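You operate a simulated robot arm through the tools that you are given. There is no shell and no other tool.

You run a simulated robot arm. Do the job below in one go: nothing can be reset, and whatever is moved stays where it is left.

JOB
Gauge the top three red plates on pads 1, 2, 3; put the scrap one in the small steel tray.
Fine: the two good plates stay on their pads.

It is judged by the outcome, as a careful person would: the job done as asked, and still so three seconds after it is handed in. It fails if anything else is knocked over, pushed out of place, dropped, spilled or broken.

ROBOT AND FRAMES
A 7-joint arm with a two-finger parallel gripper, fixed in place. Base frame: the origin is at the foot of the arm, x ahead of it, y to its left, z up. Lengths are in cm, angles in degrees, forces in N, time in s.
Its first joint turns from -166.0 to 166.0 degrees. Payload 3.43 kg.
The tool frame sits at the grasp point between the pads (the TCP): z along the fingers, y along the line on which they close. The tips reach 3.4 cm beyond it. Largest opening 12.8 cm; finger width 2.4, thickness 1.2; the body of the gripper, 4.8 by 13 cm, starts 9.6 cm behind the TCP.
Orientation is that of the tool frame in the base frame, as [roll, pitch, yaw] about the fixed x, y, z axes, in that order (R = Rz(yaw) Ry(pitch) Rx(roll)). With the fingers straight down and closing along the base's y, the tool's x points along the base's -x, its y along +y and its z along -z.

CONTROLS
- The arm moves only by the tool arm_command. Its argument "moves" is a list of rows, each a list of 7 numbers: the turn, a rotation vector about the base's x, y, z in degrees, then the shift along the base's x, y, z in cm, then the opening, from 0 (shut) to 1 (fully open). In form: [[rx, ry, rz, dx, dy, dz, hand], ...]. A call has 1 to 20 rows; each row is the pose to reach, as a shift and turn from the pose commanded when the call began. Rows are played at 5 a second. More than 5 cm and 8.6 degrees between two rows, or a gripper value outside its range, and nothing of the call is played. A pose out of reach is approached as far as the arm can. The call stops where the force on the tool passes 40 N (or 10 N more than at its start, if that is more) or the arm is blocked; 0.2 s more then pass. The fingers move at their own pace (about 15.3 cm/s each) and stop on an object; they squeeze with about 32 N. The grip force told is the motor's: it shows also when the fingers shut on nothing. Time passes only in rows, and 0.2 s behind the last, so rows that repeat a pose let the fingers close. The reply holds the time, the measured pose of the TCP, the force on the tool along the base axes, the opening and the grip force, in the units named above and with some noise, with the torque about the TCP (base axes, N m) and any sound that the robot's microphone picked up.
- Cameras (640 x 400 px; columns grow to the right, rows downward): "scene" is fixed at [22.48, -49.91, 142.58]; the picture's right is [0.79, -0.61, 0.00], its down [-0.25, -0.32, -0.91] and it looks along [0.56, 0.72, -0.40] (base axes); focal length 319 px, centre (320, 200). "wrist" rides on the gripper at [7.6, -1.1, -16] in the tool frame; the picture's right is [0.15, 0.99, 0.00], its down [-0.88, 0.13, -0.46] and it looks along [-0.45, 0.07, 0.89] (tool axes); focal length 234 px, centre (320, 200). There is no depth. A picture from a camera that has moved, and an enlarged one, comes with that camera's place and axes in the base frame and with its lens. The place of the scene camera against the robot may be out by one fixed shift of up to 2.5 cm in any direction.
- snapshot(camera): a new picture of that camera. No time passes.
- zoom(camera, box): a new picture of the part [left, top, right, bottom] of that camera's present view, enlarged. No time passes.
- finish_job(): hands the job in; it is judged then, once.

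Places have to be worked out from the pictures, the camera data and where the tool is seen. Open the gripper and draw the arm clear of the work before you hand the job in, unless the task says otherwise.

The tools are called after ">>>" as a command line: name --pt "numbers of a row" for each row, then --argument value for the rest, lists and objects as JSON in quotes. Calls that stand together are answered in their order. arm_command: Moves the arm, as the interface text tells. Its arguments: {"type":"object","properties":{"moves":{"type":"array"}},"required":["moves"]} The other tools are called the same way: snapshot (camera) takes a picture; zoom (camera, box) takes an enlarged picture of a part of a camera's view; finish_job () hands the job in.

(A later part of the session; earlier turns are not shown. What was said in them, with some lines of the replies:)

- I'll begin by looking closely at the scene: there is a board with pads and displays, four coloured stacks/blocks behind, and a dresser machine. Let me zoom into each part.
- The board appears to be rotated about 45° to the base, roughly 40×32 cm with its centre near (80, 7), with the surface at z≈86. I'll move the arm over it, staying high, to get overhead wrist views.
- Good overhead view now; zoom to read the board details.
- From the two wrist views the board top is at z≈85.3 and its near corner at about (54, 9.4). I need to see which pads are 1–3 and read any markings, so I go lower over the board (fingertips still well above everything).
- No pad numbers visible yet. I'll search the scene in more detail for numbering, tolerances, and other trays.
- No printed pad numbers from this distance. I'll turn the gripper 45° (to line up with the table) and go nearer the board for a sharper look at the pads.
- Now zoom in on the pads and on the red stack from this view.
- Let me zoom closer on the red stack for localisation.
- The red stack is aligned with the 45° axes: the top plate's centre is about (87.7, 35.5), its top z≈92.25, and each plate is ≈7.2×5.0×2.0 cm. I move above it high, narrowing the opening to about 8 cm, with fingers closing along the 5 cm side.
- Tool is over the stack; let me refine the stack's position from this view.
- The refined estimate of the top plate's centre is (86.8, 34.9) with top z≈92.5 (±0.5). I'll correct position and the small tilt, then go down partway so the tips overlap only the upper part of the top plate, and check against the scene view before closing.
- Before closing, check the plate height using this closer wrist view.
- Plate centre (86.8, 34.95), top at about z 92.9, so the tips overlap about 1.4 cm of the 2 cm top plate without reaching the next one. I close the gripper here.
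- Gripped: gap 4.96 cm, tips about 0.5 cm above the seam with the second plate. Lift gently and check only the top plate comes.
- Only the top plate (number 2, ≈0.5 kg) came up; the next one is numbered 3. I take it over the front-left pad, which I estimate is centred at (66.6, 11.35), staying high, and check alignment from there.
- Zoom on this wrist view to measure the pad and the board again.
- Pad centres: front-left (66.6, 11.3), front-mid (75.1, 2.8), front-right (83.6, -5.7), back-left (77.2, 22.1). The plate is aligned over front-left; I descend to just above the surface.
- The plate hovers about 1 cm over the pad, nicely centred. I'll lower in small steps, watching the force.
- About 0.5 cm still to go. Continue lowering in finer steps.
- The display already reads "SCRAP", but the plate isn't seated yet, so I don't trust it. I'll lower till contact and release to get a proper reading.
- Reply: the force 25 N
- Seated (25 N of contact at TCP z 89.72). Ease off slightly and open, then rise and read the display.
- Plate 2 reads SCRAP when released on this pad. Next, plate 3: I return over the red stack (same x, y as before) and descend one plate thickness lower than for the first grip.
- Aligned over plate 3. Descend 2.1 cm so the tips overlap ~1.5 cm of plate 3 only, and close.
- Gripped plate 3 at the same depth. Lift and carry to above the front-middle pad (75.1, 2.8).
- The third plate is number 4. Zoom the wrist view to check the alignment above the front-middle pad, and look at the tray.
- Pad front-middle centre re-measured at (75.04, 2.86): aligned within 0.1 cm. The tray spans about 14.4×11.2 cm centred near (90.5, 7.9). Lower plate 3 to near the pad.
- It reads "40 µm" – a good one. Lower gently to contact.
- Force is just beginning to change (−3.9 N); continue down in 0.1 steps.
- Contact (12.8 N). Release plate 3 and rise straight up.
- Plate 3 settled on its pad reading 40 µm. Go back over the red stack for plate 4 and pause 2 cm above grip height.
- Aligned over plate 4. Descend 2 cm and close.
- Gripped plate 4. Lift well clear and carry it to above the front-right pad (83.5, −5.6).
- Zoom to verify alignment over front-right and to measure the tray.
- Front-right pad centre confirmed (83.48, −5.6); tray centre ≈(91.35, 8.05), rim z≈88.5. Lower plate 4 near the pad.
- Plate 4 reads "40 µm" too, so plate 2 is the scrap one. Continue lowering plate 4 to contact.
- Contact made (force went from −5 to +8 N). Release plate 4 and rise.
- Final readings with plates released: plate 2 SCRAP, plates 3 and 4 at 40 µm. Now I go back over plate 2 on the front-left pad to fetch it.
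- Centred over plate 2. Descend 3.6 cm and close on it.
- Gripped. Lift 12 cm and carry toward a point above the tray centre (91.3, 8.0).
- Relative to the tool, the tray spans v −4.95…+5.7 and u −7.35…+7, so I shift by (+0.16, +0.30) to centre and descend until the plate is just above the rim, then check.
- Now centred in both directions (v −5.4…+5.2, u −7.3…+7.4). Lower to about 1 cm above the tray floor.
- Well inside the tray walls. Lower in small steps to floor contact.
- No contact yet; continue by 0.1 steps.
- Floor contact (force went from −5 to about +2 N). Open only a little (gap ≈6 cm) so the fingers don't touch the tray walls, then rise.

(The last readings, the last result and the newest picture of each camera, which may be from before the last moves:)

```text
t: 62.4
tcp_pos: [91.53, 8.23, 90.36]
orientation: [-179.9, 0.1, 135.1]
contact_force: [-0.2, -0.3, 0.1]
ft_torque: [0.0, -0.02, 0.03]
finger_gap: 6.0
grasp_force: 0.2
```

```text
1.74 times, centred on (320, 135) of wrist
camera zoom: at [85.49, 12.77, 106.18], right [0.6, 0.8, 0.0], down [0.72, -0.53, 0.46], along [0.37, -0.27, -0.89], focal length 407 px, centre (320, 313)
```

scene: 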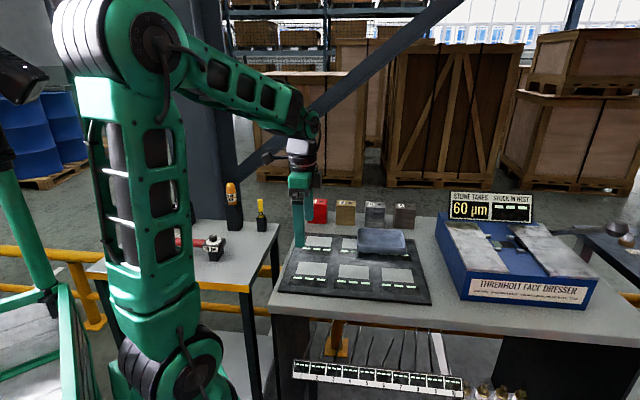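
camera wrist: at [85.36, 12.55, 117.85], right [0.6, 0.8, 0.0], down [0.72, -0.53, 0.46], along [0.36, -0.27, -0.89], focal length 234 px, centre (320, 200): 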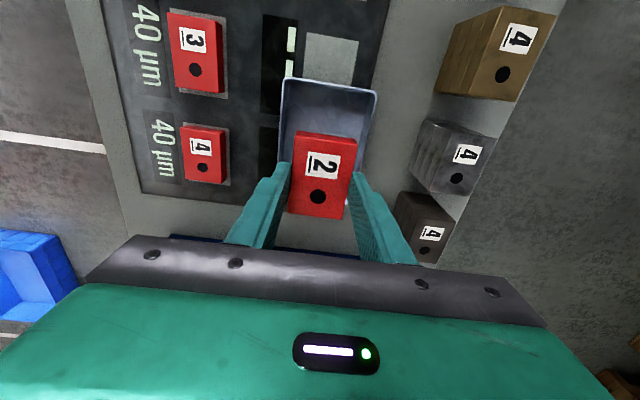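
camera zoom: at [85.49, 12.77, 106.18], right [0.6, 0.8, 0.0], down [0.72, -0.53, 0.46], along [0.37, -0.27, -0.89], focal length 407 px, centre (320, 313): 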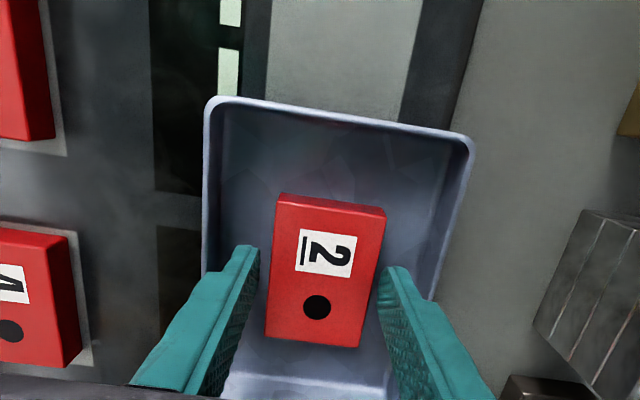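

The plate is free (gap 6.0, no force, walls untouched). Rise straight up and draw the arm back clear of the work.

>>> arm_command --pt "0 0 0 0 0 0.5 0.47" --pt "0 0 0 0 0 2 0.47" --pt "0 0 0 0 0 5 0.47" --pt "0 0 0 0 0 8.5 0.47" --pt "0 0 0 0 0 12.5 0.6" --pt "0 0 0 0 0 16 0.8" --pt "0 0 0 -3 0 19 1" --pt "0 0 0 -7 0 21 1" --pt "0 0 0 -11 0 23 1" --pt "0 0 0 -15 0 25 1" --pt "0 0 0 -19 -1 26 1" --pt "0 0 0 -23 -2 27 1" --pt "0 0 0 -27 -3 27 1" --pt "0 0 0 -31 -4 27 1" --pt "0 0 0 -35 -5 27 1" --pt "0 0 0 -35 -5 27 1"

>>> snapshot --camera "scene"

>>> zoom --camera "scene" --box '[275, 190, 435, 305]'

>>> snapshot --camera "wrist"

```text
t: 65.8
tcp_pos: [56.64, 3.55, 117.09]
orientation: [-179.9, -0.1, 135.0]
contact_force: [0.3, 0.4, -0.5]
ft_torque: [-0.01, -0.03, 0.03]
finger_gap: 12.78
grasp_force: 0.0
```

```text
taken
```

scene: 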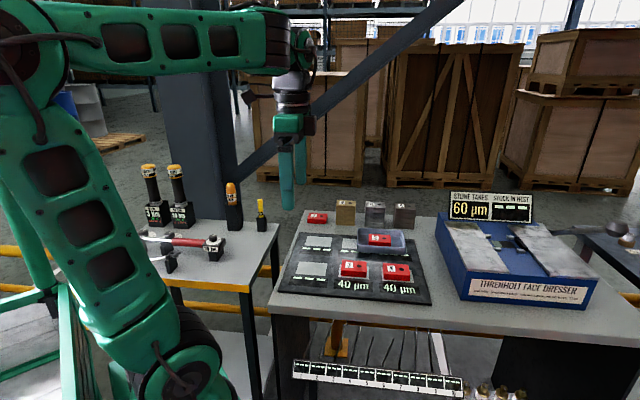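

```text
3.48 times, centred on (355, 248) of scene
camera zoom: at [22.48, -49.91, 142.58], right [0.79, -0.61, 0.0], down [-0.25, -0.32, -0.91], along [0.56, 0.72, -0.4], focal length 1109 px, centre (198, 35)
```

zoom: 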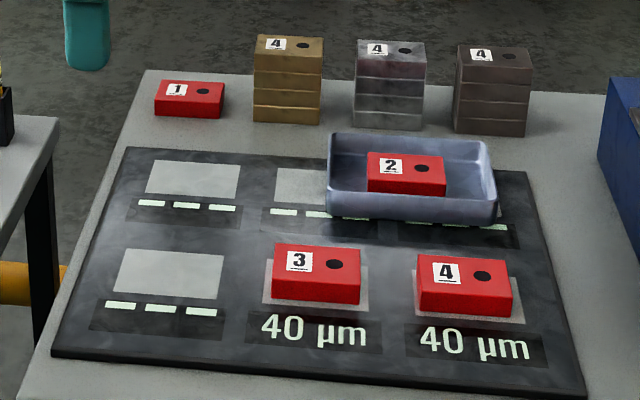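

```text
taken
camera wrist: at [50.63, 7.96, 133.05], right [0.6, 0.8, 0.0], down [0.72, -0.53, 0.46], along [0.36, -0.27, -0.89], focal length 234 px, centre (320, 200)
```

wrist: 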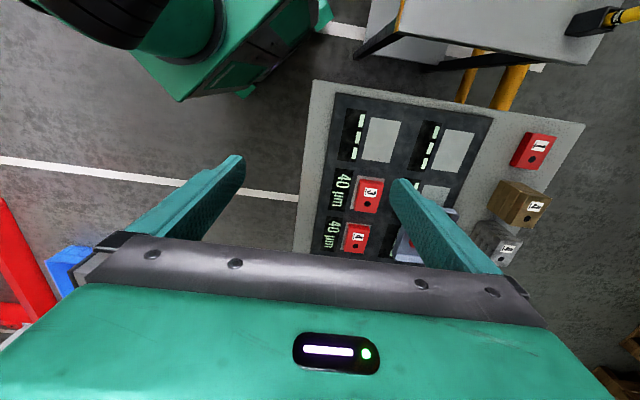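

The scrap plate (2) lies flat in the steel tray. The good plates 3 and 4 sit on their pads reading 40 µm, nothing else has moved, and the arm is clear with the gripper open, so I hand in the job.

>>> finish_job

```text
The job is handed in.
```

I gauged the top three red plates, put the scrap one (plate 2) in the small steel tray, and handed the job in. I haven't seen the verdict.

| Plate | Pad (front row) | Reading | Where it is now |
|---|---|---|---|
| 2 | left | SCRAP | flat in the steel tray |
| 3 | middle | 40 µm | still on its pad |
| 4 | right | 40 µm | still on its pad |

**Pad numbers:** I could find no numbers on the pads. I took the front row, left to right, as pads 1, 2 and 3. The tray was covering two pads of the back row, so using that row would have meant moving it. If pads 1–3 are really the back row, the two good plates are on the wrong pads.

The last pictures show the other stacks, the tray and the red plate left in the stack (plate 1) where they were. The gripper is open and the arm is drawn back clear of the bench.
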